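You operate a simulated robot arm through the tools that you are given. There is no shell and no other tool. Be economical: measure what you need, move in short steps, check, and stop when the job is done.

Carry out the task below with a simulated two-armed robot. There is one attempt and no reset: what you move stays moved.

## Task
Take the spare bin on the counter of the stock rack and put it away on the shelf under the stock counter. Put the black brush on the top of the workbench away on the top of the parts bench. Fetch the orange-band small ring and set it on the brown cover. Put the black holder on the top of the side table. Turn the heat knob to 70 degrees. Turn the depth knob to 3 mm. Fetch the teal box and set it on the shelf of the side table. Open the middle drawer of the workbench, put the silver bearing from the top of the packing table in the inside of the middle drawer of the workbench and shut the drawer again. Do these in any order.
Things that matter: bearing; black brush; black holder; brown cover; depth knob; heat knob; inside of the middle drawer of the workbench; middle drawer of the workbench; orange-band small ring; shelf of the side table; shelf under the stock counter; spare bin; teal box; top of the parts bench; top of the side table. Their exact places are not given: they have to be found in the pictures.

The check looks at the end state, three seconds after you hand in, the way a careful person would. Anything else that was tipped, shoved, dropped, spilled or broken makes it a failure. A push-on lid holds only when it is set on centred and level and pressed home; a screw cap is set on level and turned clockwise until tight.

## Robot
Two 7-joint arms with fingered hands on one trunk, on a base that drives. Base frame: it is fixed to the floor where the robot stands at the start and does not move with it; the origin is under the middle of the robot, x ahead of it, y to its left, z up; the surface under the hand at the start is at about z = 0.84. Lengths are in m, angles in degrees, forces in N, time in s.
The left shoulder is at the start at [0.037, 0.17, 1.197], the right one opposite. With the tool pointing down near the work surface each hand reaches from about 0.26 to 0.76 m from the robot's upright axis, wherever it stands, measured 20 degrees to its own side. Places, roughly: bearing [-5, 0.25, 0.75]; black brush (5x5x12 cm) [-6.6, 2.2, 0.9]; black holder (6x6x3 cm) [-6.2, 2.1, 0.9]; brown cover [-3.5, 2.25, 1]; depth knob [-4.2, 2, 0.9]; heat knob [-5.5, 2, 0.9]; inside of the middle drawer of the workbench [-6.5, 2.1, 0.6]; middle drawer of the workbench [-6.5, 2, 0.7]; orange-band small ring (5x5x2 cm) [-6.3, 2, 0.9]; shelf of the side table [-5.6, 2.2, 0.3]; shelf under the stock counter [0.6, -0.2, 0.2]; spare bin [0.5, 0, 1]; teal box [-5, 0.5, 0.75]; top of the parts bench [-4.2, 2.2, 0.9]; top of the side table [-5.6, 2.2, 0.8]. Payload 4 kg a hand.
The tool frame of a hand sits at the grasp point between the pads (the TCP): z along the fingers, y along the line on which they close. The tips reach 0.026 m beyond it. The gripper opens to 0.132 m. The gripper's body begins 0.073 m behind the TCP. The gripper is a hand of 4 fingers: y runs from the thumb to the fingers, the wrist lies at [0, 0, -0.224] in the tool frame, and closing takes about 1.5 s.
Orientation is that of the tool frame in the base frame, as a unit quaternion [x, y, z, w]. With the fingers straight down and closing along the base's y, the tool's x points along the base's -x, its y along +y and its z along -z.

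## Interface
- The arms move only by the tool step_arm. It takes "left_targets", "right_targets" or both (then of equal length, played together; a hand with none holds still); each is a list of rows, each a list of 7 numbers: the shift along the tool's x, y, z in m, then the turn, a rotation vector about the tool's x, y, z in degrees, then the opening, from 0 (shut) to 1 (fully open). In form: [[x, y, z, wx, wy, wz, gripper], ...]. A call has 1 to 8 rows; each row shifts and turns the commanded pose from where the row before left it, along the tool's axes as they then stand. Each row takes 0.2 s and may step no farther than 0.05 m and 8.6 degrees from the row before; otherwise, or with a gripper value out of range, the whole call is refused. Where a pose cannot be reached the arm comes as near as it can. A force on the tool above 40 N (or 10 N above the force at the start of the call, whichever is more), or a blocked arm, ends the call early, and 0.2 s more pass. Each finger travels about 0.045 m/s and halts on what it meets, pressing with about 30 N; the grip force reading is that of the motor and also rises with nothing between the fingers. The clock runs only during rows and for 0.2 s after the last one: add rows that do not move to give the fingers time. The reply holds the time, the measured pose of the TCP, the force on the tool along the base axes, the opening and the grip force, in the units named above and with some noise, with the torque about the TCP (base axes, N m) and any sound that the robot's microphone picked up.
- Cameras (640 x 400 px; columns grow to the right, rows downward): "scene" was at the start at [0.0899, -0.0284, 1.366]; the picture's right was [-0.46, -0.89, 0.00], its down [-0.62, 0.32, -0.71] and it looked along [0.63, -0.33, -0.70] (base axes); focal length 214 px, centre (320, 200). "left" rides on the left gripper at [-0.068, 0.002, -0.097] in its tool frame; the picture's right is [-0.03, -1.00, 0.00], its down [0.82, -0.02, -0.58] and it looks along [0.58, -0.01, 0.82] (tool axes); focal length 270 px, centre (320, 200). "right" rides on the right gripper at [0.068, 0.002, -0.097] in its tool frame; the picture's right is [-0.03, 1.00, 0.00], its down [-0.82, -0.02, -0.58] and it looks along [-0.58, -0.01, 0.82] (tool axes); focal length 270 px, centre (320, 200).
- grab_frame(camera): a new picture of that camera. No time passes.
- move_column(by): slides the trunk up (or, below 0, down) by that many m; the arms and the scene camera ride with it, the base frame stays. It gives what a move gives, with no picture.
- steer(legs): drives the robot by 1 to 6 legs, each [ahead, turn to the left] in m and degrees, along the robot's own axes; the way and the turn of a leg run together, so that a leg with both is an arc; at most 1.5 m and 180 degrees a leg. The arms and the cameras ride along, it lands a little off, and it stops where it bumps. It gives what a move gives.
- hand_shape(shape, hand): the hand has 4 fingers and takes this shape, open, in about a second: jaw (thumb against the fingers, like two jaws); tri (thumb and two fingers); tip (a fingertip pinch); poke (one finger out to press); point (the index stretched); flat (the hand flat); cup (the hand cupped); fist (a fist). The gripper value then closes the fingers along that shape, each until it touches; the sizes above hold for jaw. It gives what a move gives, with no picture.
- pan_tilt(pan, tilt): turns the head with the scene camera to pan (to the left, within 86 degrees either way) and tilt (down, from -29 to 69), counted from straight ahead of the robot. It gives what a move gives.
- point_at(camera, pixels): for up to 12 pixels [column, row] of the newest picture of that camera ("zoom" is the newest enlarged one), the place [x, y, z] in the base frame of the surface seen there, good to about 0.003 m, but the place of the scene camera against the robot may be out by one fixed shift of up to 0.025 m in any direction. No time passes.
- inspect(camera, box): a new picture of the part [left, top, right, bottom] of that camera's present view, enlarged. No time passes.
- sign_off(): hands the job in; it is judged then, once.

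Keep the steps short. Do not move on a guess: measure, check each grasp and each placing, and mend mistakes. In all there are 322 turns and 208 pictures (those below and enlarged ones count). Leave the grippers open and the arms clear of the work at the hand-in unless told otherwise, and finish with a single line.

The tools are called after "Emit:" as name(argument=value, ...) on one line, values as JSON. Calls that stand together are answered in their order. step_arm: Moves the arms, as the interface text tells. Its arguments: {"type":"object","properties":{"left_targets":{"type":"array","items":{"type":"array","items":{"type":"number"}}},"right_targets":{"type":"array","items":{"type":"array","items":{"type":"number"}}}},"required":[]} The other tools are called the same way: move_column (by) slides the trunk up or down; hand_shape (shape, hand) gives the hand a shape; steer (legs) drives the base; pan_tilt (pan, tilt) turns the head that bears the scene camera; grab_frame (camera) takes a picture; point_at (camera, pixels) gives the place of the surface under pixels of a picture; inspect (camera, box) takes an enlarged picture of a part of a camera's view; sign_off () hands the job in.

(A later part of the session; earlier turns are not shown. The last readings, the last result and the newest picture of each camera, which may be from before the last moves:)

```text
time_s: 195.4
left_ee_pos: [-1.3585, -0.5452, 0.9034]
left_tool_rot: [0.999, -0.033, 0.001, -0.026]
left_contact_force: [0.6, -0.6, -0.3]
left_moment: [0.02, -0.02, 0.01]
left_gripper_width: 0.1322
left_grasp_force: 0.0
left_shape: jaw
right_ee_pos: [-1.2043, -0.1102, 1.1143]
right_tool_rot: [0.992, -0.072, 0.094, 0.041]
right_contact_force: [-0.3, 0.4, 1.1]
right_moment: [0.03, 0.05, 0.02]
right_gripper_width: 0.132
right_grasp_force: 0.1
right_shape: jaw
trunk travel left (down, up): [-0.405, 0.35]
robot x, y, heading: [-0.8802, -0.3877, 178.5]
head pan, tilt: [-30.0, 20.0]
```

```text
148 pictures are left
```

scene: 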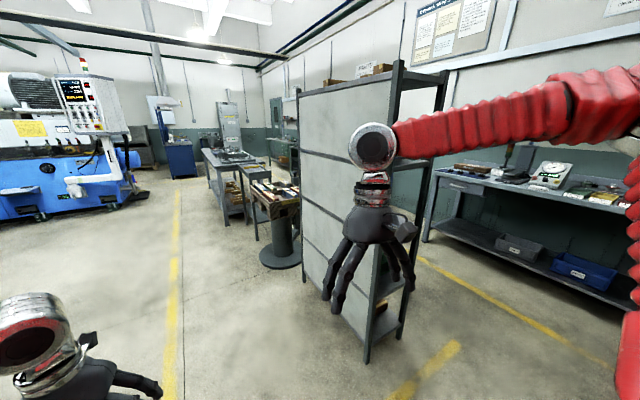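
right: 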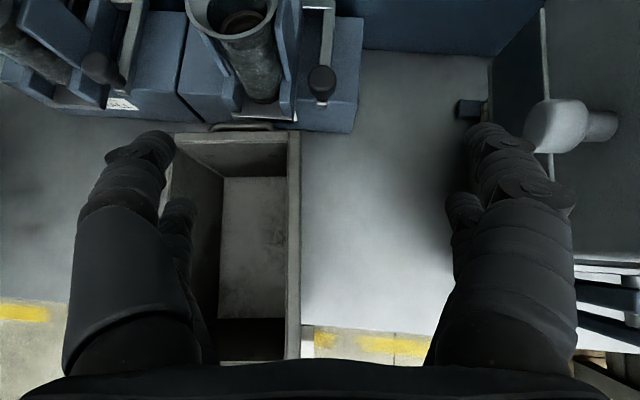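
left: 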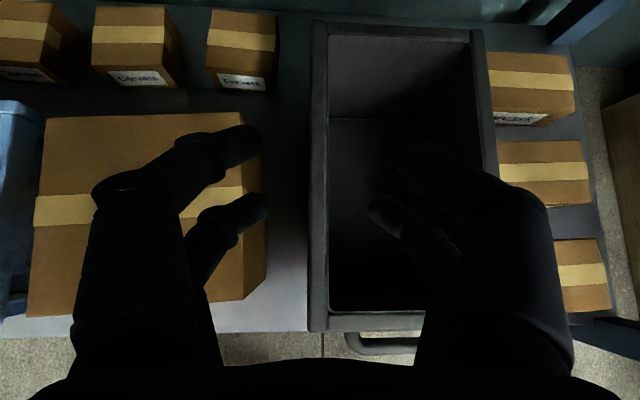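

I see the aisle: the benches stand along the wall on the right, past the free-standing rack. I'll turn to face +y, drive past the rack's end, then turn left into the aisle.

Emit:
steer(legs=[[0, -20], [0, -20]])

Emit:
steer(legs=[[0, -20], [0, -20]])

Emit:
steer(legs=[[0, -10], [1.0, 0]])

Emit:
pan_tilt(pan=20, tilt=25)

Emit:
grab_frame(camera="scene")

```text
time_s: 198.2
left_ee_pos: [-1.345, -0.1986, 0.9033]
left_tool_rot: [0.927, -0.374, 0.009, -0.024]
left_contact_force: [0.3, 0.0, 0.3]
left_moment: [-0.04, 0.03, -0.01]
left_gripper_width: 0.1322
left_grasp_force: 0.0
left_shape: jaw
right_ee_pos: [-0.9483, 0.0353, 1.1139]
right_tool_rot: [0.907, -0.408, 0.074, 0.071]
right_contact_force: [-1.2, 0.6, -0.7]
right_moment: [-0.02, -0.02, -0.04]
right_gripper_width: 0.132
right_grasp_force: 0.0
right_shape: jaw
trunk travel left (down, up): [-0.405, 0.35]
robot x, y, heading: [-0.9053, -0.4167, 138.4]
head pan, tilt: [-30.0, 20.0]
```

```text
time_s: 201.0
left_ee_pos: [-1.1016, 0.0387, 0.904]
left_tool_rot: [0.743, -0.669, 0.017, -0.02]
left_contact_force: [-0.7, -0.8, 0.0]
left_moment: [-0.03, -0.01, -0.02]
left_gripper_width: 0.1324
left_grasp_force: 0.1
left_shape: jaw
right_ee_pos: [-0.6474, -0.0365, 1.115]
right_tool_rot: [0.714, -0.693, 0.046, 0.092]
right_contact_force: [0.0, -0.4, -0.2]
right_moment: [-0.01, -0.03, 0.0]
right_gripper_width: 0.1321
right_grasp_force: 0.0
right_shape: jaw
trunk travel left (down, up): [-0.405, 0.35]
robot x, y, heading: [-0.9429, -0.4175, 98.6]
head pan, tilt: [-30.0, 20.0]
```

```text
time_s: 207.0
left_ee_pos: [-0.9969, 1.0615, 0.9037]
left_tool_rot: [-0.683, 0.73, -0.019, 0.017]
left_contact_force: [-0.3, 0.4, 0.5]
left_moment: [-0.05, 0.0, -0.01]
left_gripper_width: 0.1318
left_grasp_force: 0.0
left_shape: jaw
right_ee_pos: [-0.5632, 0.9102, 1.1152]
right_tool_rot: [-0.651, 0.752, -0.038, -0.096]
right_contact_force: [-0.7, -0.4, 0.4]
right_moment: [0.0, -0.01, -0.02]
right_gripper_width: 0.1322
right_grasp_force: 0.1
right_shape: jaw
trunk travel left (down, up): [-0.405, 0.35]
robot x, y, heading: [-0.9244, 0.5845, 88.6]
head pan, tilt: [-30.0, 20.0]
```

```text
time_s: 208.2
left_ee_pos: [-0.9976, 1.06, 0.9055]
left_tool_rot: [-0.683, 0.73, -0.017, 0.017]
left_contact_force: [0.3, 1.0, 0.4]
left_moment: [0.02, -0.05, -0.01]
left_gripper_width: 0.1319
left_grasp_force: 0.1
left_shape: jaw
right_ee_pos: [-0.5638, 0.9082, 1.1163]
right_tool_rot: [-0.651, 0.752, -0.038, -0.096]
right_contact_force: [-0.2, 0.3, 0.6]
right_moment: [0.01, -0.01, 0.03]
right_gripper_width: 0.1321
right_grasp_force: 0.0
right_shape: jaw
trunk travel left (down, up): [-0.405, 0.35]
robot x, y, heading: [-0.9198, 0.5797, 88.6]
head pan, tilt: [20.0, 25.0]
```

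```text
147 pictures are left
```

scene: 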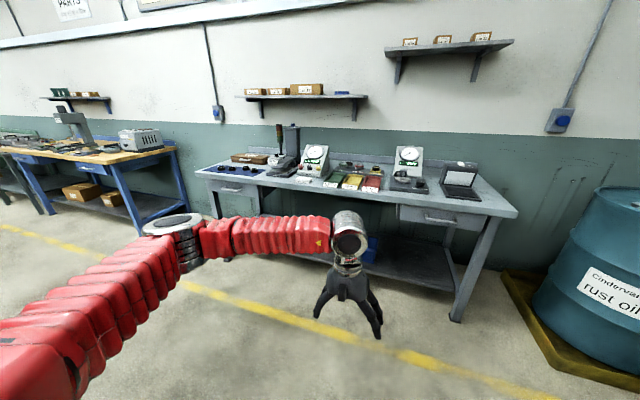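

Next I'll measure the bench fronts to choose a safe aisle line.

Emit:
point_at(camera="scene", pixels=[[515, 212], [455, 320], [205, 175], [180, 148], [150, 155], [50, 155], [40, 215], [240, 300]])

Emit:
pan_tilt(pan=75, tilt=25)

Emit:
grab_frame(camera="scene")

```text
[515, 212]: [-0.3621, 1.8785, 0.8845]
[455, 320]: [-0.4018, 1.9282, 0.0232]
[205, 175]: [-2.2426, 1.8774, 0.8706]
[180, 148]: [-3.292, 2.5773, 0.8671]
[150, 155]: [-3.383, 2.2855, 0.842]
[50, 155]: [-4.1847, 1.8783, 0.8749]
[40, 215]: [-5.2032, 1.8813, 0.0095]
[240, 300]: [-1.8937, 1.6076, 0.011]
```

```text
time_s: 209.4
left_ee_pos: [-0.9979, 1.0602, 0.9041]
left_tool_rot: [-0.684, 0.729, -0.018, 0.017]
left_contact_force: [-0.4, -0.7, -0.7]
left_moment: [-0.01, 0.03, -0.02]
left_gripper_width: 0.1319
left_grasp_force: 0.0
left_shape: jaw
right_ee_pos: [-0.5624, 0.9081, 1.1156]
right_tool_rot: [-0.651, 0.752, -0.038, -0.096]
right_contact_force: [0.3, 0.0, -0.2]
right_moment: [0.01, -0.02, 0.0]
right_gripper_width: 0.1324
right_grasp_force: 0.1
right_shape: jaw
trunk travel left (down, up): [-0.405, 0.35]
robot x, y, heading: [-0.9157, 0.5837, 88.4]
head pan, tilt: [75.0, 25.0]
```

```text
146 pictures are left
```

scene: 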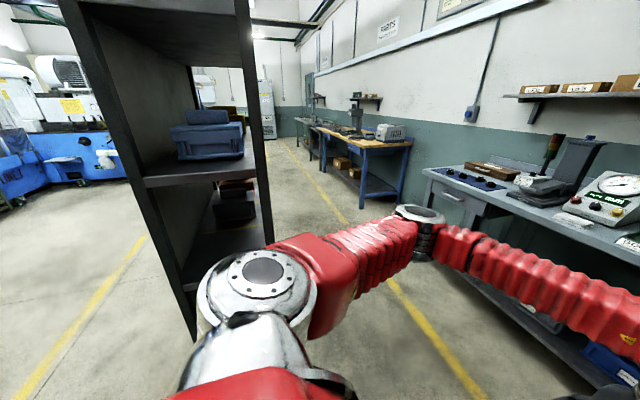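

Next I'll measure the rack post and my left elbow to judge clearance in the aisle.

Emit:
point_at(camera="scene", pixels=[[268, 220], [255, 120], [190, 300], [265, 265], [420, 212], [300, 275], [385, 240], [210, 120], [340, 200]])

```text
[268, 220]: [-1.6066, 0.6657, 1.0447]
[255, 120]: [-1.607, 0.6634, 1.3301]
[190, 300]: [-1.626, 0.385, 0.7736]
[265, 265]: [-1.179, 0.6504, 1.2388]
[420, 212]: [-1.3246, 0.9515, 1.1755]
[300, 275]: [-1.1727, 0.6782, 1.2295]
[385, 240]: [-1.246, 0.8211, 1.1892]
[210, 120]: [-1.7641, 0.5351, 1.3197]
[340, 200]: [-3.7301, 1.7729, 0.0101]
```

There is enough clearance at y≈1.25. I'll drive up, turn left and head along the aisle.

Emit:
steer(legs=[[0.62, 0], [0, 20], [0, 20]])

Emit:
steer(legs=[[0, 20], [0, 20]])

Emit:
steer(legs=[[0, 11]])

Emit:
pan_tilt(pan=0, tilt=20)

Emit:
grab_frame(camera="scene")

```text
time_s: 215.3
left_ee_pos: [-1.2706, 1.5211, 0.9061]
left_tool_rot: [0.891, -0.453, 0.011, -0.023]
left_contact_force: [-0.6, 0.8, 0.3]
left_moment: [-0.01, 0.01, 0.01]
left_gripper_width: 0.132
left_grasp_force: 0.1
left_shape: jaw
right_ee_pos: [-0.8389, 1.6822, 1.1152]
right_tool_rot: [0.868, -0.486, 0.069, 0.078]
right_contact_force: [-1.0, 0.1, -0.5]
right_moment: [-0.02, -0.01, -0.02]
right_gripper_width: 0.1321
right_grasp_force: 0.1
right_shape: jaw
trunk travel left (down, up): [-0.405, 0.35]
robot x, y, heading: [-0.8754, 1.224, 128.5]
head pan, tilt: [75.0, 25.0]
```

```text
time_s: 218.1
left_ee_pos: [-1.3732, 1.2029, 0.9048]
left_tool_rot: [0.992, -0.124, 0.003, -0.025]
left_contact_force: [-0.5, 0.1, 0.0]
left_moment: [0.03, -0.03, -0.01]
left_gripper_width: 0.132
left_grasp_force: 0.1
left_shape: jaw
right_ee_pos: [-1.1441, 1.601, 1.1163]
right_tool_rot: [0.981, -0.162, 0.09, 0.05]
right_contact_force: [0.4, -0.1, 0.1]
right_moment: [-0.02, 0.0, 0.03]
right_gripper_width: 0.1321
right_grasp_force: 0.1
right_shape: jaw
trunk travel left (down, up): [-0.405, 0.35]
robot x, y, heading: [-0.8723, 1.2646, 167.8]
head pan, tilt: [75.0, 25.0]
```

```text
time_s: 219.3
left_ee_pos: [-1.3521, 1.1084, 0.9068]
left_tool_rot: [0.999, -0.028, -0.001, -0.025]
left_contact_force: [0.3, -0.2, 1.0]
left_moment: [-0.01, 0.02, -0.01]
left_gripper_width: 0.1322
left_grasp_force: 0.1
left_shape: jaw
right_ee_pos: [-1.2046, 1.5434, 1.1165]
right_tool_rot: [0.992, -0.067, 0.095, 0.042]
right_contact_force: [0.4, 0.7, -0.1]
right_moment: [-0.04, 0.02, -0.01]
right_gripper_width: 0.1324
right_grasp_force: 0.0
right_shape: jaw
trunk travel left (down, up): [-0.405, 0.35]
robot x, y, heading: [-0.8748, 1.2723, 179.0]
head pan, tilt: [75.0, 25.0]
```

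```text
time_s: 220.8
left_ee_pos: [-1.352, 1.107, 0.9057]
left_tool_rot: [0.999, -0.028, -0.001, -0.025]
left_contact_force: [-0.7, 0.0, 0.7]
left_moment: [-0.03, 0.0, 0.01]
left_gripper_width: 0.1322
left_grasp_force: 0.0
left_shape: jaw
right_ee_pos: [-1.2031, 1.5434, 1.1173]
right_tool_rot: [0.992, -0.066, 0.095, 0.041]
right_contact_force: [0.5, 0.6, 0.1]
right_moment: [-0.02, 0.01, 0.01]
right_gripper_width: 0.132
right_grasp_force: 0.0
right_shape: jaw
trunk travel left (down, up): [-0.405, 0.35]
robot x, y, heading: [-0.8707, 1.276, 179.2]
head pan, tilt: [0.0, 20.0]
```

```text
145 pictures are left
```

scene: 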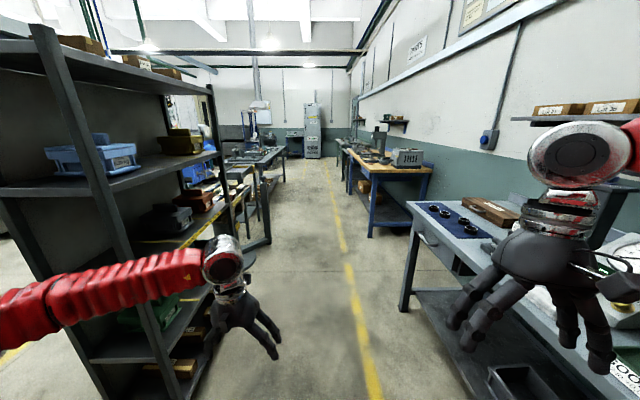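

The aisle is clear. I'll drive to about x=−3.6 and look right at the parts bench.

Emit:
steer(legs=[[1.5, 0.5], [1.2, 0]])

Emit:
pan_tilt(pan=-70, tilt=28)

Emit:
grab_frame(camera="scene")

```text
time_s: 234.2
left_ee_pos: [-4.0649, 1.0918, 0.9055]
left_tool_rot: [1.0, -0.008, 0.0, -0.025]
left_contact_force: [-0.4, 0.5, -0.1]
left_moment: [0.04, -0.02, 0.01]
left_gripper_width: 0.132
left_grasp_force: 0.0
left_shape: jaw
right_ee_pos: [-3.9341, 1.5343, 1.1164]
right_tool_rot: [0.994, -0.047, 0.095, 0.039]
right_contact_force: [0.2, 0.6, 0.3]
right_moment: [-0.02, -0.01, 0.01]
right_gripper_width: 0.1323
right_grasp_force: 0.0
right_shape: jaw
trunk travel left (down, up): [-0.405, 0.35]
robot x, y, heading: [-3.5927, 1.272, -178.9]
head pan, tilt: [0.0, 20.0]
```

```text
time_s: 235.6
left_ee_pos: [-4.0635, 1.0929, 0.9064]
left_tool_rot: [1.0, -0.008, -0.001, -0.026]
left_contact_force: [0.3, -0.7, -0.4]
left_moment: [-0.04, 0.01, 0.01]
left_gripper_width: 0.132
left_grasp_force: 0.0
left_shape: jaw
right_ee_pos: [-3.9345, 1.5327, 1.1169]
right_tool_rot: [0.993, -0.047, 0.096, 0.039]
right_contact_force: [-0.1, 0.0, 0.6]
right_moment: [-0.01, 0.01, 0.02]
right_gripper_width: 0.132
right_grasp_force: 0.0
right_shape: jaw
trunk travel left (down, up): [-0.405, 0.35]
robot x, y, heading: [-3.5943, 1.2756, -178.5]
head pan, tilt: [-70.0, 28.0]
```

```text
144 pictures are left
```

scene: 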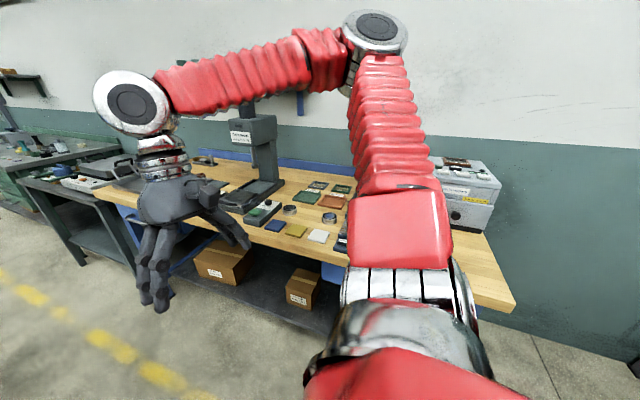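

This is the parts bench. I'll drive on to x≈−4.2 and turn right to face it.

Emit:
steer(legs=[[0.6, 0], [0, -20], [0, -20]])

Emit:
steer(legs=[[0, -20], [0, -20]])

Emit:
steer(legs=[[0, -11]])

Emit:
pan_tilt(pan=0, tilt=35)

Emit:
grab_frame(camera="scene")

```text
time_s: 241.4
left_ee_pos: [-4.6678, 1.4226, 0.9064]
left_tool_rot: [0.937, -0.349, 0.008, -0.024]
left_contact_force: [0.1, 0.1, 0.4]
left_moment: [-0.02, 0.0, -0.02]
left_gripper_width: 0.132
left_grasp_force: 0.0
left_shape: jaw
right_ee_pos: [-4.2847, 1.678, 1.1169]
right_tool_rot: [0.919, -0.381, 0.077, 0.07]
right_contact_force: [0.7, -1.1, -0.9]
right_moment: [0.02, -0.04, -0.01]
right_gripper_width: 0.132
right_grasp_force: 0.0
right_shape: jaw
trunk travel left (down, up): [-0.405, 0.35]
robot x, y, heading: [-4.2116, 1.2356, 141.3]
head pan, tilt: [-70.0, 28.0]
```

```text
time_s: 244.2
left_ee_pos: [-4.4464, 1.6752, 0.9055]
left_tool_rot: [0.765, -0.644, 0.016, -0.02]
left_contact_force: [0.4, 0.3, -0.1]
left_moment: [0.01, 0.04, -0.01]
left_gripper_width: 0.1319
left_grasp_force: 0.0
left_shape: jaw
right_ee_pos: [-3.9879, 1.6294, 1.1189]
right_tool_rot: [0.735, -0.67, 0.048, 0.091]
right_contact_force: [1.0, 0.1, 0.2]
right_moment: [-0.01, 0.01, 0.02]
right_gripper_width: 0.1319
right_grasp_force: 0.0
right_shape: jaw
trunk travel left (down, up): [-0.405, 0.35]
robot x, y, heading: [-4.25, 1.2342, 102.2]
head pan, tilt: [-70.0, 28.0]
```

```text
time_s: 245.3
left_ee_pos: [-4.3562, 1.7041, 0.9082]
left_tool_rot: [-0.699, 0.714, -0.017, 0.019]
left_contact_force: [0.4, 0.5, 0.0]
left_moment: [0.02, -0.01, -0.03]
left_gripper_width: 0.1321
left_grasp_force: 0.0
left_shape: jaw
right_ee_pos: [-3.9158, 1.5703, 1.1192]
right_tool_rot: [-0.667, 0.738, -0.04, -0.094]
right_contact_force: [-0.8, -0.3, 0.2]
right_moment: [0.0, 0.0, 0.02]
right_gripper_width: 0.1321
right_grasp_force: 0.1
right_shape: jaw
trunk travel left (down, up): [-0.405, 0.35]
robot x, y, heading: [-4.2566, 1.2311, 90.8]
head pan, tilt: [-70.0, 28.0]
```

```text
time_s: 246.8
left_ee_pos: [-4.3549, 1.7044, 0.909]
left_tool_rot: [-0.699, 0.715, -0.017, 0.018]
left_contact_force: [0.7, 1.1, -0.7]
left_moment: [-0.03, 0.01, 0.01]
left_gripper_width: 0.1319
left_grasp_force: 0.0
left_shape: jaw
right_ee_pos: [-3.9157, 1.571, 1.118]
right_tool_rot: [-0.667, 0.738, -0.04, -0.095]
right_contact_force: [0.2, -0.4, -0.1]
right_moment: [-0.03, 0.02, 0.0]
right_gripper_width: 0.1319
right_grasp_force: 0.1
right_shape: jaw
trunk travel left (down, up): [-0.405, 0.35]
robot x, y, heading: [-4.2574, 1.2311, 90.9]
head pan, tilt: [0.0, 35.0]
```

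```text
143 pictures are left
```

scene: 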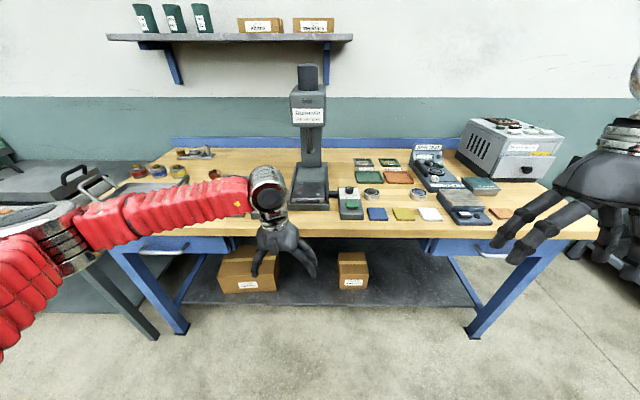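

Next I'll enlarge the bench top to find the depth knob and the brown cover.

Emit:
inspect(camera="scene", box=[260, 60, 420, 230])

Emit:
inspect(camera="scene", box=[390, 100, 580, 240])

```text
2.35 times, centred on (340, 145) of scene
```

zoom: 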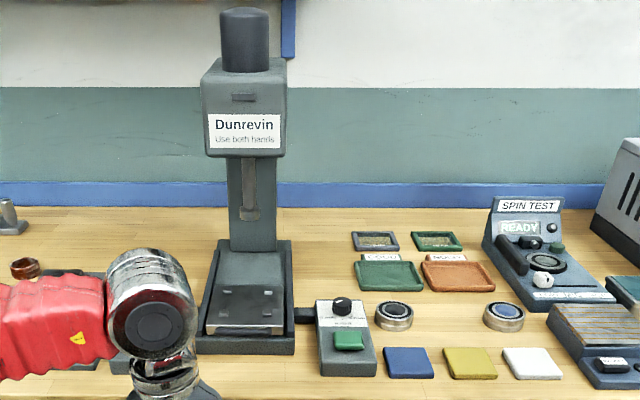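

```text
2.86 times, centred on (485, 170) of scene
```

zoom: 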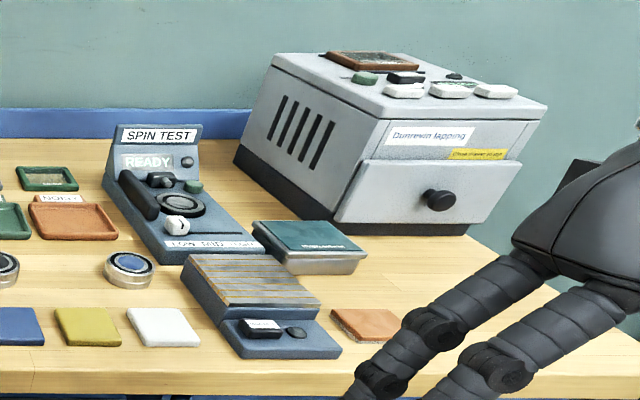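

The depth knob is on the press's control box at (342,305), and the brown cover appears to be the brown frame on top of the lapping machine at (350,62). I'll measure them.

Emit:
point_at(camera="zoom", pixels=[[350, 60], [320, 52], [385, 72], [415, 65], [375, 50], [365, 78], [405, 90], [440, 72]])

Emit:
step_arm(left_targets=[[0.01, 0.03, -0.04, 0, 0, 0, 1], [0.01, 0.03, -0.04, 0, 0, 0, 1], [0, 0.03, -0.04, 0, 0, 0, 1], [0, 0.03, -0.04, 0, 0, 0, 1], [0, 0.03, -0.04, 0, 0, 0, 1]], right_targets=[[0, 0, 0, 0, 2, 0, 1], [0, 0, 0, 0, 2, 0, 1], [0, 0, 0, 0, 2, 0, 1], [0, 0, 0, 0, 2, 0, 1], [0, 0, 0, 0, 2, 0, 1]])

Emit:
steer(legs=[[0.28, 0]])

Emit:
pan_tilt(pan=-5, tilt=50)

Emit:
grab_frame(camera="scene")

```text
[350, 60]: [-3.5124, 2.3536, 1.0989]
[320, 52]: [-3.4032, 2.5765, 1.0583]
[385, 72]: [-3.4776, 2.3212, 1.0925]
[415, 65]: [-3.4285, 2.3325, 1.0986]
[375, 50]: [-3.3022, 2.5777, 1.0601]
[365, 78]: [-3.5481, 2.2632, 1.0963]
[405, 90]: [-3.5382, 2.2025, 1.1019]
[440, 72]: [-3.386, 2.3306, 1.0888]
```

```text
refused: row 1 steps farther than a row can; nothing moved
```

```text
time_s: 248.3
left_ee_pos: [-4.3564, 1.8796, 0.9087]
left_tool_rot: [-0.699, 0.715, -0.028, 0.006]
left_contact_force: [-1.3, -1.3, -0.5]
left_moment: [0.03, -0.01, 0.13]
left_gripper_width: 0.1318
left_grasp_force: 0.0
left_shape: jaw
right_ee_pos: [-3.9174, 1.7553, 1.1205]
right_tool_rot: [-0.667, 0.738, -0.04, -0.095]
right_contact_force: [0.0, -0.2, 0.6]
right_moment: [0.08, -0.02, 0.01]
right_gripper_width: 0.132
right_grasp_force: 0.1
right_shape: jaw
trunk travel left (down, up): [-0.405, 0.35]
robot x, y, heading: [-4.2614, 1.4154, 91.1]
head pan, tilt: [0.0, 35.0]
stopped in leg 1: the force on the tool passed its limit at 85 N (the readings are from after the stop); the commanded pose is now the measured one
```

```text
time_s: 249.1
left_ee_pos: [-4.3561, 1.8795, 0.9083]
left_tool_rot: [-0.699, 0.714, -0.029, 0.007]
left_contact_force: [-1.8, -6.1, 1.3]
left_moment: [0.01, 0.08, 0.48]
left_gripper_width: 0.132
left_grasp_force: 0.1
left_shape: jaw
right_ee_pos: [-3.9179, 1.7577, 1.1199]
right_tool_rot: [-0.668, 0.737, -0.039, -0.095]
right_contact_force: [0.1, 0.3, -0.1]
right_moment: [0.02, 0.0, 0.01]
right_gripper_width: 0.1321
right_grasp_force: 0.0
right_shape: jaw
trunk travel left (down, up): [-0.405, 0.35]
robot x, y, heading: [-4.2619, 1.4188, 91.0]
head pan, tilt: [-5.0, 50.0]
```

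```text
140 pictures are left
```

scene: 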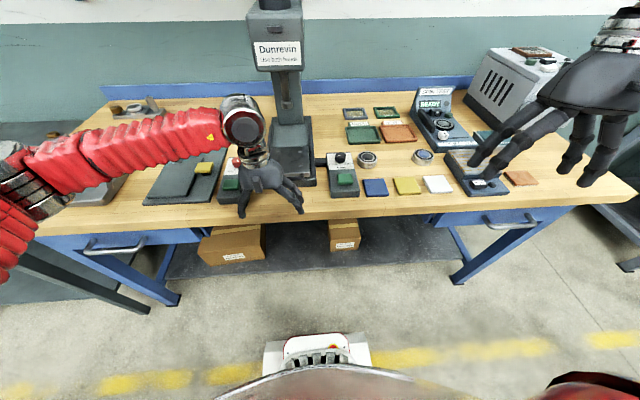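

The arm step was refused, so the left hand was still low when I drove in, and it bumped something at the bench. I should not have chained those calls. I'll back off straight and inspect.

Emit:
steer(legs=[[-0.12, 0]])

Emit:
step_arm(left_targets=[[0, 0.02, -0.04, 0, 0, 0, 1], [0, 0.02, -0.04, 0, 0, 0, 1], [0, 0.02, -0.04, 0, 0, 0, 1], [0, 0.02, -0.04, 0, 0, 0, 1], [0, 0.02, -0.04, 0, 0, 0, 1], [0, 0.02, -0.03, 0, 0, 0, 1]])

Emit:
inspect(camera="scene", box=[120, 60, 440, 240])

```text
time_s: 250.3
left_ee_pos: [-4.3546, 1.7592, 0.9099]
left_tool_rot: [-0.7, 0.714, -0.028, 0.008]
left_contact_force: [-0.7, -1.0, 0.4]
left_moment: [0.01, 0.01, 0.0]
left_gripper_width: 0.1319
left_grasp_force: 0.1
left_shape: jaw
right_ee_pos: [-3.9163, 1.6371, 1.1205]
right_tool_rot: [-0.667, 0.738, -0.039, -0.095]
right_contact_force: [-0.4, -1.0, 0.5]
right_moment: [0.07, -0.02, 0.02]
right_gripper_width: 0.1319
right_grasp_force: 0.1
right_shape: jaw
trunk travel left (down, up): [-0.405, 0.35]
robot x, y, heading: [-4.2598, 1.297, 91.1]
head pan, tilt: [-5.0, 50.0]
```

```text
time_s: 251.7
left_ee_pos: [-4.486, 1.7705, 1.1339]
left_tool_rot: [-0.7, 0.714, -0.03, 0.006]
left_contact_force: [0.7, -0.2, 0.8]
left_moment: [-0.01, 0.0, -0.01]
left_gripper_width: 0.132
left_grasp_force: 0.0
left_shape: jaw
right_ee_pos: [-3.9164, 1.6379, 1.1204]
right_tool_rot: [-0.667, 0.738, -0.039, -0.095]
right_contact_force: [0.1, -0.8, 0.6]
right_moment: [0.04, -0.01, 0.03]
right_gripper_width: 0.1319
right_grasp_force: 0.1
right_shape: jaw
trunk travel left (down, up): [-0.405, 0.35]
robot x, y, heading: [-4.2593, 1.3012, 90.9]
head pan, tilt: [-5.0, 50.0]
```

```text
2.00 times, centred on (280, 150) of scene
```

zoom: 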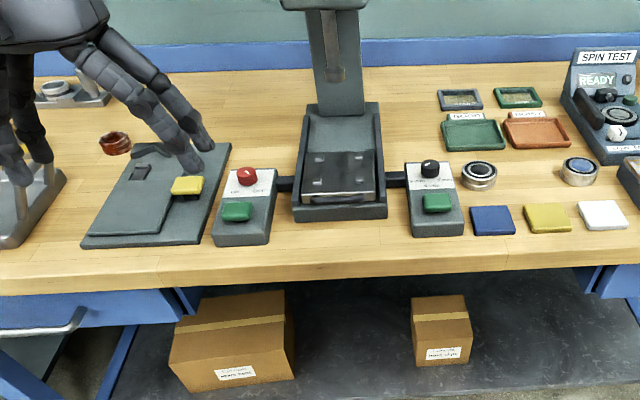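

The control boxes sit symmetrically on the press and look unmoved. Next I'll enlarge the right box with the black depth knob.

Emit:
inspect(camera="scene", box=[315, 130, 365, 185])

Emit:
point_at(camera="zoom", pixels=[[320, 150], [320, 100], [250, 200], [400, 200], [320, 250], [320, 350]])

```text
7.27 times, centred on (340, 158) of scene
```

zoom: 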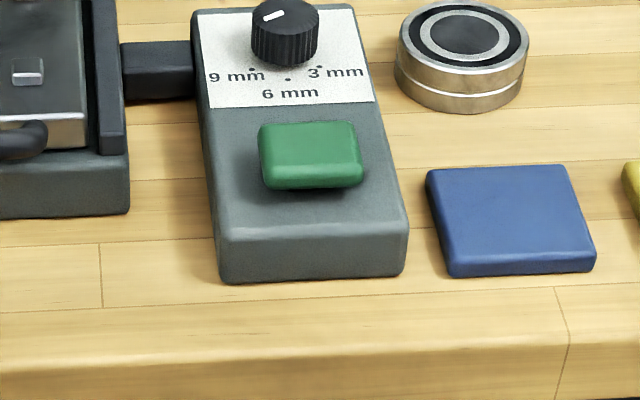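

```text
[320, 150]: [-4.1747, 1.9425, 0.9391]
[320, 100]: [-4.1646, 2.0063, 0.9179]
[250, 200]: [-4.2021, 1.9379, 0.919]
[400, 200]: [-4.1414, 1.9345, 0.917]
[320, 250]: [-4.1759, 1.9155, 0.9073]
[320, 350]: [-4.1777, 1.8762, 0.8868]
```

The pointer points left, past 9 mm, and the 3 mm dot is at the right front. So it turns counter-clockwise by about 135°. I'll drive 0.15 m closer with both hands high.

Emit:
steer(legs=[[0.15, 0]])

Emit:
step_arm(right_targets=[[0, 0, 0, 0, 2, 0, 1], [0, 0.03, -0.01, 0, 3, 0, 1], [0, 0.03, -0.01, 5, 3, 0, 1], [0, 0.03, 0, 0, 3, 0, 1]])

```text
time_s: 253.1
left_ee_pos: [-4.4869, 1.9273, 1.134]
left_tool_rot: [-0.698, 0.715, -0.03, 0.006]
left_contact_force: [1.2, -0.2, -0.4]
left_moment: [-0.02, 0.02, 0.01]
left_gripper_width: 0.132
left_grasp_force: 0.0
left_shape: jaw
right_ee_pos: [-3.9186, 1.7924, 1.1191]
right_tool_rot: [-0.666, 0.738, -0.04, -0.096]
right_contact_force: [0.2, 0.3, 0.3]
right_moment: [-0.04, 0.0, 0.0]
right_gripper_width: 0.132
right_grasp_force: 0.1
right_shape: jaw
trunk travel left (down, up): [-0.405, 0.35]
robot x, y, heading: [-4.2625, 1.4524, 90.7]
head pan, tilt: [-5.0, 50.0]
```

```text
time_s: 254.1
left_ee_pos: [-4.4873, 1.9248, 1.1336]
left_tool_rot: [-0.699, 0.714, -0.031, 0.006]
left_contact_force: [-0.1, 0.6, -0.3]
left_moment: [-0.04, -0.01, -0.01]
left_gripper_width: 0.1321
left_grasp_force: 0.1
left_shape: jaw
right_ee_pos: [-4.0072, 1.8056, 1.144]
right_tool_rot: [-0.663, 0.723, -0.137, -0.138]
right_contact_force: [0.7, 0.3, -0.3]
right_moment: [-0.03, 0.01, 0.01]
right_gripper_width: 0.1319
right_grasp_force: 0.1
right_shape: jaw
trunk travel left (down, up): [-0.405, 0.35]
robot x, y, heading: [-4.2663, 1.4545, 91.1]
head pan, tilt: [-5.0, 50.0]
```

The tool is tilted towards me by 22°, since that correction went the wrong way. I'll level it and bring the right hand near the knob for a close look.

Emit:
step_arm(right_targets=[[0, 0, 0, 0, -7.5, 0, 1], [0, 0, 0, 0, -7.5, 0, 1], [0, 0, 0, 0, -7.4, 0, 1], [-0.02, 0.035, 0, 0, 0, 0, 1], [-0.02, 0.035, 0, 0, 0, 0, 1], [-0.02, 0.035, 0, 0, 0, 0, 1], [-0.02, 0.035, 0, 0, 0, 0, 1]])

Emit:
grab_frame(camera="right")

```text
time_s: 255.7
left_ee_pos: [-4.4864, 1.9273, 1.1323]
left_tool_rot: [-0.699, 0.714, -0.029, 0.006]
left_contact_force: [-0.4, -0.2, -0.1]
left_moment: [-0.02, 0.01, 0.0]
left_gripper_width: 0.1321
left_grasp_force: 0.0
left_shape: jaw
right_ee_pos: [-4.1382, 1.8987, 1.1413]
right_tool_rot: [-0.677, 0.736, -0.005, 0.006]
right_contact_force: [-0.3, 0.8, -0.4]
right_moment: [-0.02, -0.02, -0.05]
right_gripper_width: 0.1322
right_grasp_force: 0.0
right_shape: jaw
trunk travel left (down, up): [-0.405, 0.35]
robot x, y, heading: [-4.2628, 1.4452, 90.7]
head pan, tilt: [-5.0, 50.0]
```

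```text
137 pictures are left
```

right: 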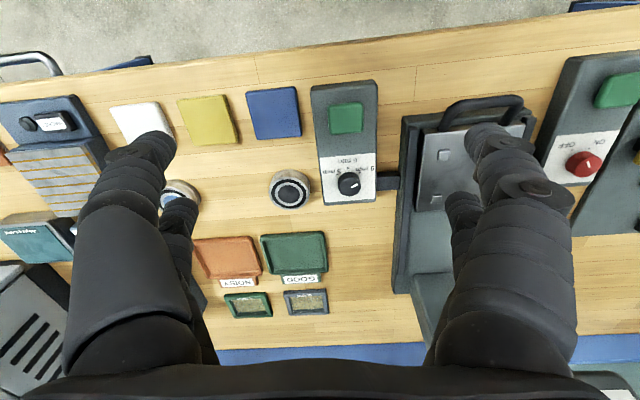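

The knob is at (350,184) in the hand camera, which sees the bench upside down. I'll enlarge it.

Emit:
inspect(camera="right", box=[310, 140, 390, 210])

Emit:
point_at(camera="right", pixels=[[349, 183], [332, 195], [368, 195], [345, 120], [325, 85], [345, 150], [330, 170]])

```text
5.71 times, centred on (350, 175) of right
```

zoom: 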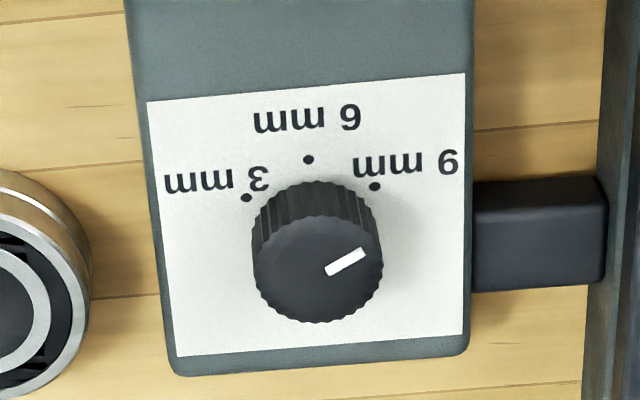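

```text
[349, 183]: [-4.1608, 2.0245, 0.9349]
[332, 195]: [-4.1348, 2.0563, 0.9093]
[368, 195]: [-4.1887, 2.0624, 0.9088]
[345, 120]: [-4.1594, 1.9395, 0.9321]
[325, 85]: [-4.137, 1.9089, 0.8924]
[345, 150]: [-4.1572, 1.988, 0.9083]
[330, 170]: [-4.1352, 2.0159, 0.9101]
```

The pointer stands at the 9 mm dot. The dots are about 60° apart, so 3 mm is about 120° counter-clockwise. I'll check the press head's clearance to the hand.

Emit:
grab_frame(camera="scene")

Emit:
point_at(camera="scene", pixels=[[262, 60], [300, 55], [305, 30], [300, 68], [285, 120], [305, 160], [310, 100]])

```text
135 pictures are left
```

scene: 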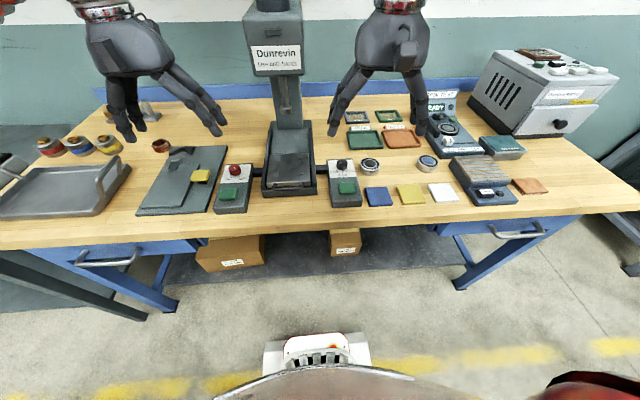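

```text
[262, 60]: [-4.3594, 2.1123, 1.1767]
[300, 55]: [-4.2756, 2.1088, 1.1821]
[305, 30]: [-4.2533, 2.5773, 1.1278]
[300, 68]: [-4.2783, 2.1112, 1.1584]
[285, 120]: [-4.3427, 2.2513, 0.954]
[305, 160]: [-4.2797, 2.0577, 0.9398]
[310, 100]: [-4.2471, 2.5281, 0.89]
```

The head is 11 cm from the knob, so it is clear. I'll centre the right hand over the knob and pre-rotate it 120° clockwise.

Emit:
step_arm(right_targets=[[-0.0427, 0.0112, 0, 0, 0, 0, 0.6], [-0.0427, 0.0112, 0, 0, 0, 0, 0.6], [-0.0427, 0.0111, 0, 0, 0, 0, 0.6], [0, 0, 0, 0, 0, 8.5, 0.6], [0, 0, 0, 0, 0, 8.5, 0.6], [0, 0, 0, 0, 0, 8.5, 0.6], [0, 0, 0, 0, 0, 8.5, 0.6], [0, 0, 0, 0, 0, 8.5, 0.6]])

Emit:
step_arm(right_targets=[[0, 0, 0.03, 0, 0, 8.5, 0.5], [0, 0, 0.03, 0, 0, 8.5, 0.5], [0, 0, 0.03, 0, 0, 8.5, 0.5], [0, 0, 0, 0, 0, 8.5, 0.5], [0, 0, 0, 0, 0, 8.5, 0.5], [0, 0, 0, 0, 0, 8.5, 0.5], [0, 0, 0, 0, 0, 8.5, 0.5], [0, 0, 0, 0, 0, 8.5, 0.5]])

Emit:
grab_frame(camera="right")

```text
time_s: 257.5
left_ee_pos: [-4.4868, 1.9241, 1.1337]
left_tool_rot: [-0.7, 0.714, -0.028, 0.007]
left_contact_force: [0.4, 0.5, -0.2]
left_moment: [0.01, -0.02, -0.01]
left_gripper_width: 0.1319
left_grasp_force: 0.1
left_shape: jaw
right_ee_pos: [-4.1243, 1.9589, 1.1365]
right_tool_rot: [-0.364, 0.932, -0.002, 0.007]
right_contact_force: [0.0, -0.4, -0.6]
right_moment: [-0.03, 0.03, 0.02]
right_gripper_width: 0.0796
right_grasp_force: 0.1
right_shape: jaw
right hand out of reach, approached as far as the arm can: row 1, 2, 3
trunk travel left (down, up): [-0.405, 0.35]
robot x, y, heading: [-4.2597, 1.4507, 90.9]
head pan, tilt: [-5.0, 50.0]
```

```text
time_s: 259.3
left_ee_pos: [-4.4872, 1.925, 1.1348]
left_tool_rot: [-0.699, 0.715, -0.029, 0.007]
left_contact_force: [0.0, 1.2, 0.2]
left_moment: [0.01, 0.01, -0.01]
left_gripper_width: 0.1319
left_grasp_force: 0.1
left_shape: jaw
right_ee_pos: [-4.1228, 1.9599, 1.0464]
right_tool_rot: [0.219, 0.976, 0.003, 0.007]
right_contact_force: [-0.1, 0.7, 0.4]
right_moment: [-0.02, 0.03, -0.01]
right_gripper_width: 0.0668
right_grasp_force: 0.0
right_shape: jaw
trunk travel left (down, up): [-0.405, 0.35]
robot x, y, heading: [-4.2605, 1.4526, 90.9]
head pan, tilt: [-5.0, 50.0]
```

```text
134 pictures are left
```

right: 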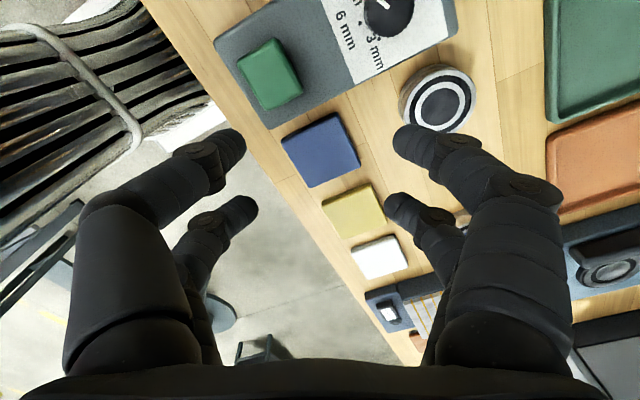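

That height was just out of reach. I'll go lower, where it is reachable, and move over the knob.

Emit:
step_arm(right_targets=[[0, 0, 0.02, 0, 0, 0, 0.5], [0.032, 0.0231, 0.01, 0, 0, 0, 0.5], [0.032, 0.0231, 0, 0, 0, 0, 0.5], [0, 0, 0, 0, 0, 0, 0.5]])

Emit:
grab_frame(camera="right")

```text
time_s: 260.3
left_ee_pos: [-4.4856, 1.9241, 1.1333]
left_tool_rot: [-0.698, 0.715, -0.029, 0.007]
left_contact_force: [-0.4, 0.2, -0.4]
left_moment: [0.03, 0.02, 0.04]
left_gripper_width: 0.132
left_grasp_force: 0.1
left_shape: jaw
right_ee_pos: [-4.1129, 1.9941, 1.0207]
right_tool_rot: [0.217, 0.976, 0.003, 0.006]
right_contact_force: [-0.4, -1.3, 0.0]
right_moment: [0.02, 0.0, -0.03]
right_gripper_width: 0.0666
right_grasp_force: 0.0
right_shape: jaw
right hand out of reach, approached as far as the arm can: row 2, 3
trunk travel left (down, up): [-0.405, 0.35]
robot x, y, heading: [-4.2612, 1.4499, 90.6]
head pan, tilt: [-5.0, 50.0]
```

```text
133 pictures are left
```

right: 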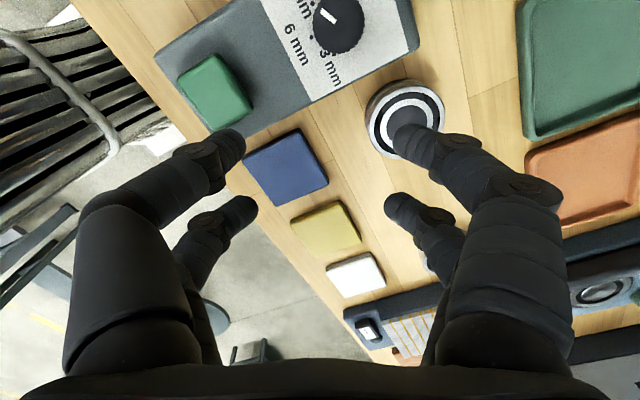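

The limit is towards the robot's midline. I'll back up slightly and turn the robot 16° left, which puts the knob to the right side of the robot.

Emit:
steer(legs=[[-0.12, 0], [0, 16], [0.1, 0]])

Emit:
grab_frame(camera="right")

```text
time_s: 263.4
left_ee_pos: [-4.6406, 1.811, 1.134]
left_tool_rot: [0.794, -0.607, 0.029, -0.01]
left_contact_force: [-0.2, 0.5, 0.1]
left_moment: [0.01, -0.09, 0.0]
left_gripper_width: 0.1318
left_grasp_force: 0.2
left_shape: jaw
right_ee_pos: [-4.2952, 1.9798, 1.0209]
right_tool_rot: [0.076, 0.997, 0.006, 0.0]
right_contact_force: [-0.3, 0.3, -0.2]
right_moment: [-0.04, 0.01, -0.01]
right_gripper_width: 0.0665
right_grasp_force: 0.0
right_shape: jaw
trunk travel left (down, up): [-0.405, 0.35]
robot x, y, heading: [-4.2756, 1.4203, 107.3]
head pan, tilt: [-5.0, 50.0]
```

```text
132 pictures are left
```

right: 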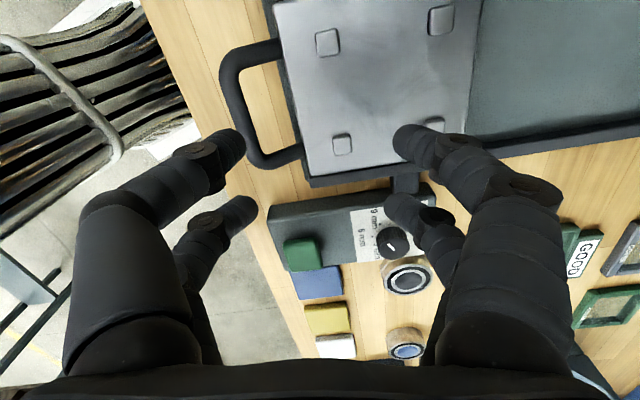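

Next I'll move the hand over the knob at (−4.161, 2.029).

Emit:
step_arm(right_targets=[[-0.0417, 0.0229, 0, 0, 0, 0, 0.5], [-0.0417, 0.0229, 0, 0, 0, 0, 0.5], [-0.0417, 0.0229, 0, 0, 0, 0, 0.5], [0, 0, 0, 0, 0, 0, 0.5]])

Emit:
grab_frame(camera="right")

```text
time_s: 264.4
left_ee_pos: [-4.639, 1.8111, 1.1338]
left_tool_rot: [0.794, -0.607, 0.029, -0.011]
left_contact_force: [0.0, 0.1, 0.1]
left_moment: [-0.01, -0.04, 0.0]
left_gripper_width: 0.1319
left_grasp_force: 0.2
left_shape: jaw
right_ee_pos: [-4.1599, 2.0294, 1.0199]
right_tool_rot: [0.077, 0.997, 0.007, -0.001]
right_contact_force: [0.1, 1.0, 0.0]
right_moment: [0.02, -0.02, 0.02]
right_gripper_width: 0.0664
right_grasp_force: 0.0
right_shape: jaw
trunk travel left (down, up): [-0.405, 0.35]
robot x, y, heading: [-4.2799, 1.4213, 107.1]
head pan, tilt: [-5.0, 50.0]
```

```text
131 pictures are left
```

right: 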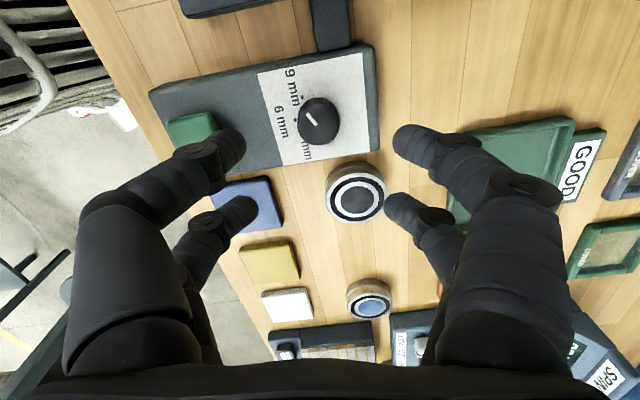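

The knob appears at (318,118). I'll measure it precisely before descending.

Emit:
inspect(camera="right", box=[270, 70, 370, 170])

Emit:
point_at(camera="zoom", pixels=[[320, 190], [320, 130], [320, 250], [260, 190], [380, 190]])

```text
4.00 times, centred on (320, 120) of right
```

zoom: 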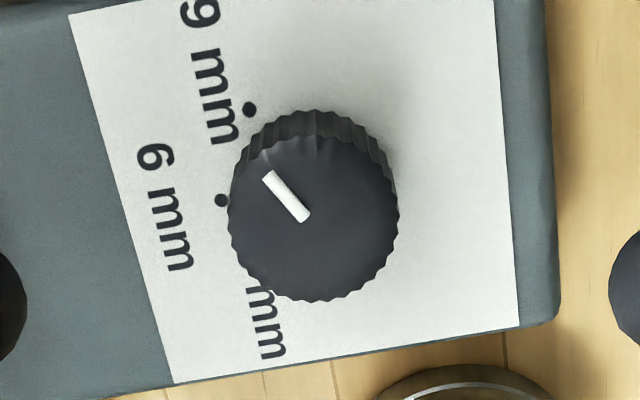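

```text
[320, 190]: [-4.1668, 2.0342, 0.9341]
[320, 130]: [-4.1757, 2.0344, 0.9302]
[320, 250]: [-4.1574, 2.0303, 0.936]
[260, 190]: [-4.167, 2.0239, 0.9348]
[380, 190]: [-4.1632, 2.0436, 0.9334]
```

The knob centre is at (−4.1625, 2.0315). I'll descend and close on it.

Emit:
step_arm(right_targets=[[0.003, 0.0016, 0.03, 0, 0, 0, 0.5], [0, 0, 0.03, 0, 0, 0, 0.5], [0, 0, 0.02, 0, 0, 0, 0.5], [0, 0, 0, 0, 0, 0, 0.5]])

Emit:
inspect(camera="scene", box=[300, 60, 460, 220])

Emit:
grab_frame(camera="right")

```text
time_s: 265.4
left_ee_pos: [-4.6379, 1.81, 1.1346]
left_tool_rot: [0.794, -0.608, 0.029, -0.01]
left_contact_force: [0.1, 0.4, 0.9]
left_moment: [0.04, 0.0, 0.03]
left_gripper_width: 0.1322
left_grasp_force: 0.1
left_shape: jaw
right_ee_pos: [-4.1613, 2.0296, 0.9419]
right_tool_rot: [0.076, 0.997, 0.006, -0.001]
right_contact_force: [0.3, 0.5, 0.4]
right_moment: [0.0, -0.01, 0.0]
right_gripper_width: 0.0664
right_grasp_force: 0.0
right_shape: jaw
trunk travel left (down, up): [-0.405, 0.35]
robot x, y, heading: [-4.281, 1.4228, 107.3]
head pan, tilt: [-5.0, 50.0]
```

```text
2.50 times, centred on (380, 140) of scene
```

zoom: 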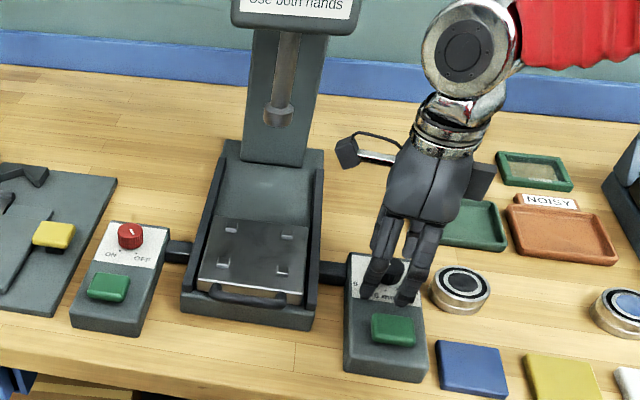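

```text
128 pictures are left
```

right: 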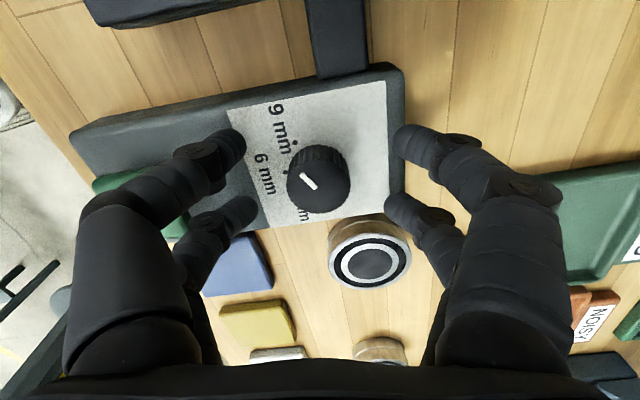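

The fingers straddle the knob. I'll close.

Emit:
step_arm(right_targets=[[0, 0, 0, 0, 0, 0, 0.1], [0, 0, 0, 0, 0, 0, 0.1], [0, 0, 0, 0, 0, 0, 0.1], [0, 0, 0, 0, 0, 0, 0.1], [0, 0, 0, 0, 0, 0, 0], [0, 0, 0, 0, 0, 0, 0]])

Emit:
grab_frame(camera="right")

```text
time_s: 266.8
left_ee_pos: [-4.6384, 1.8112, 1.1343]
left_tool_rot: [0.794, -0.608, 0.029, -0.01]
left_contact_force: [0.7, 0.3, 0.5]
left_moment: [0.03, -0.02, -0.01]
left_gripper_width: 0.132
left_grasp_force: 0.0
left_shape: jaw
right_ee_pos: [-4.1597, 2.0301, 0.9411]
right_tool_rot: [0.076, 0.997, 0.006, -0.001]
right_contact_force: [3.0, 2.4, -4.6]
right_moment: [0.09, -0.02, 0.0]
right_gripper_width: 0.0004
right_grasp_force: 29.8
right_shape: jaw
trunk travel left (down, up): [-0.405, 0.35]
robot x, y, heading: [-4.2788, 1.4245, 107.1]
head pan, tilt: [-5.0, 50.0]
```

```text
127 pictures are left
```

right: 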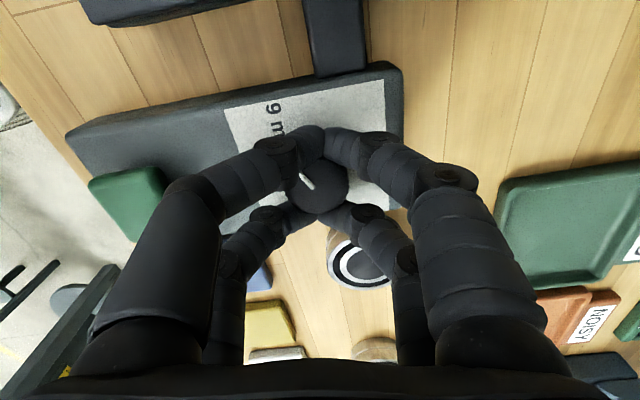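

In the jaw shape the finger pairs close on either side of the knob rather than on it. I'll open, rise and try the fingertip-pinch shape.

Emit:
step_arm(right_targets=[[0, 0, 0, 0, 0, 0, 0.5], [0, 0, 0, 0, 0, 0, 0.5], [0, 0, 0, 0, 0, 0, 0.5], [0, 0, 0, 0, 0, 0, 0.5], [0, 0, -0.04, 0, 0, 0, 0.5], [0, 0, -0.03, 0, 0, 0, 0.5]])

Emit:
hand_shape(shape="tip", hand="right")

Emit:
grab_frame(camera="right")

Emit:
inspect(camera="scene", box=[340, 40, 460, 200])

```text
time_s: 268.2
left_ee_pos: [-4.6369, 1.81, 1.1338]
left_tool_rot: [0.794, -0.607, 0.027, -0.011]
left_contact_force: [0.7, 0.5, -0.1]
left_moment: [-0.04, 0.0, -0.02]
left_gripper_width: 0.1321
left_grasp_force: 0.0
left_shape: jaw
right_ee_pos: [-4.1619, 2.0308, 1.0124]
right_tool_rot: [0.076, 0.997, 0.006, 0.0]
right_contact_force: [0.2, -0.5, -0.4]
right_moment: [0.01, -0.03, 0.0]
right_gripper_width: 0.0655
right_grasp_force: 0.0
right_shape: jaw
trunk travel left (down, up): [-0.405, 0.35]
robot x, y, heading: [-4.2811, 1.4195, 107.3]
head pan, tilt: [-5.0, 50.0]
```

```text
time_s: 269.1
left_ee_pos: [-4.6383, 1.8102, 1.1337]
left_tool_rot: [0.793, -0.608, 0.028, -0.011]
left_contact_force: [-0.6, 0.9, -0.5]
left_moment: [-0.01, 0.01, 0.0]
left_gripper_width: 0.1323
left_grasp_force: 0.0
left_shape: jaw
right_ee_pos: [-4.1617, 2.0307, 1.0121]
right_tool_rot: [0.076, 0.997, 0.006, 0.0]
right_contact_force: [0.5, 0.3, -0.2]
right_moment: [0.01, -0.01, -0.01]
right_gripper_width: 0.1319
right_grasp_force: 0.0
right_shape: tip
trunk travel left (down, up): [-0.405, 0.35]
robot x, y, heading: [-4.2771, 1.4222, 107.4]
head pan, tilt: [-5.0, 50.0]
```

```text
126 pictures are left
```

right: 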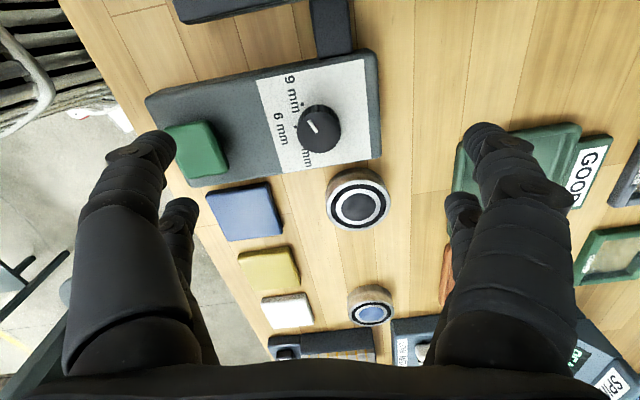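

```text
2.50 times, centred on (400, 120) of scene
```

zoom: 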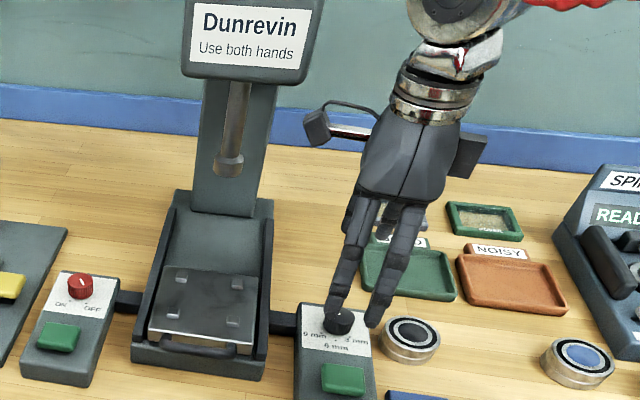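

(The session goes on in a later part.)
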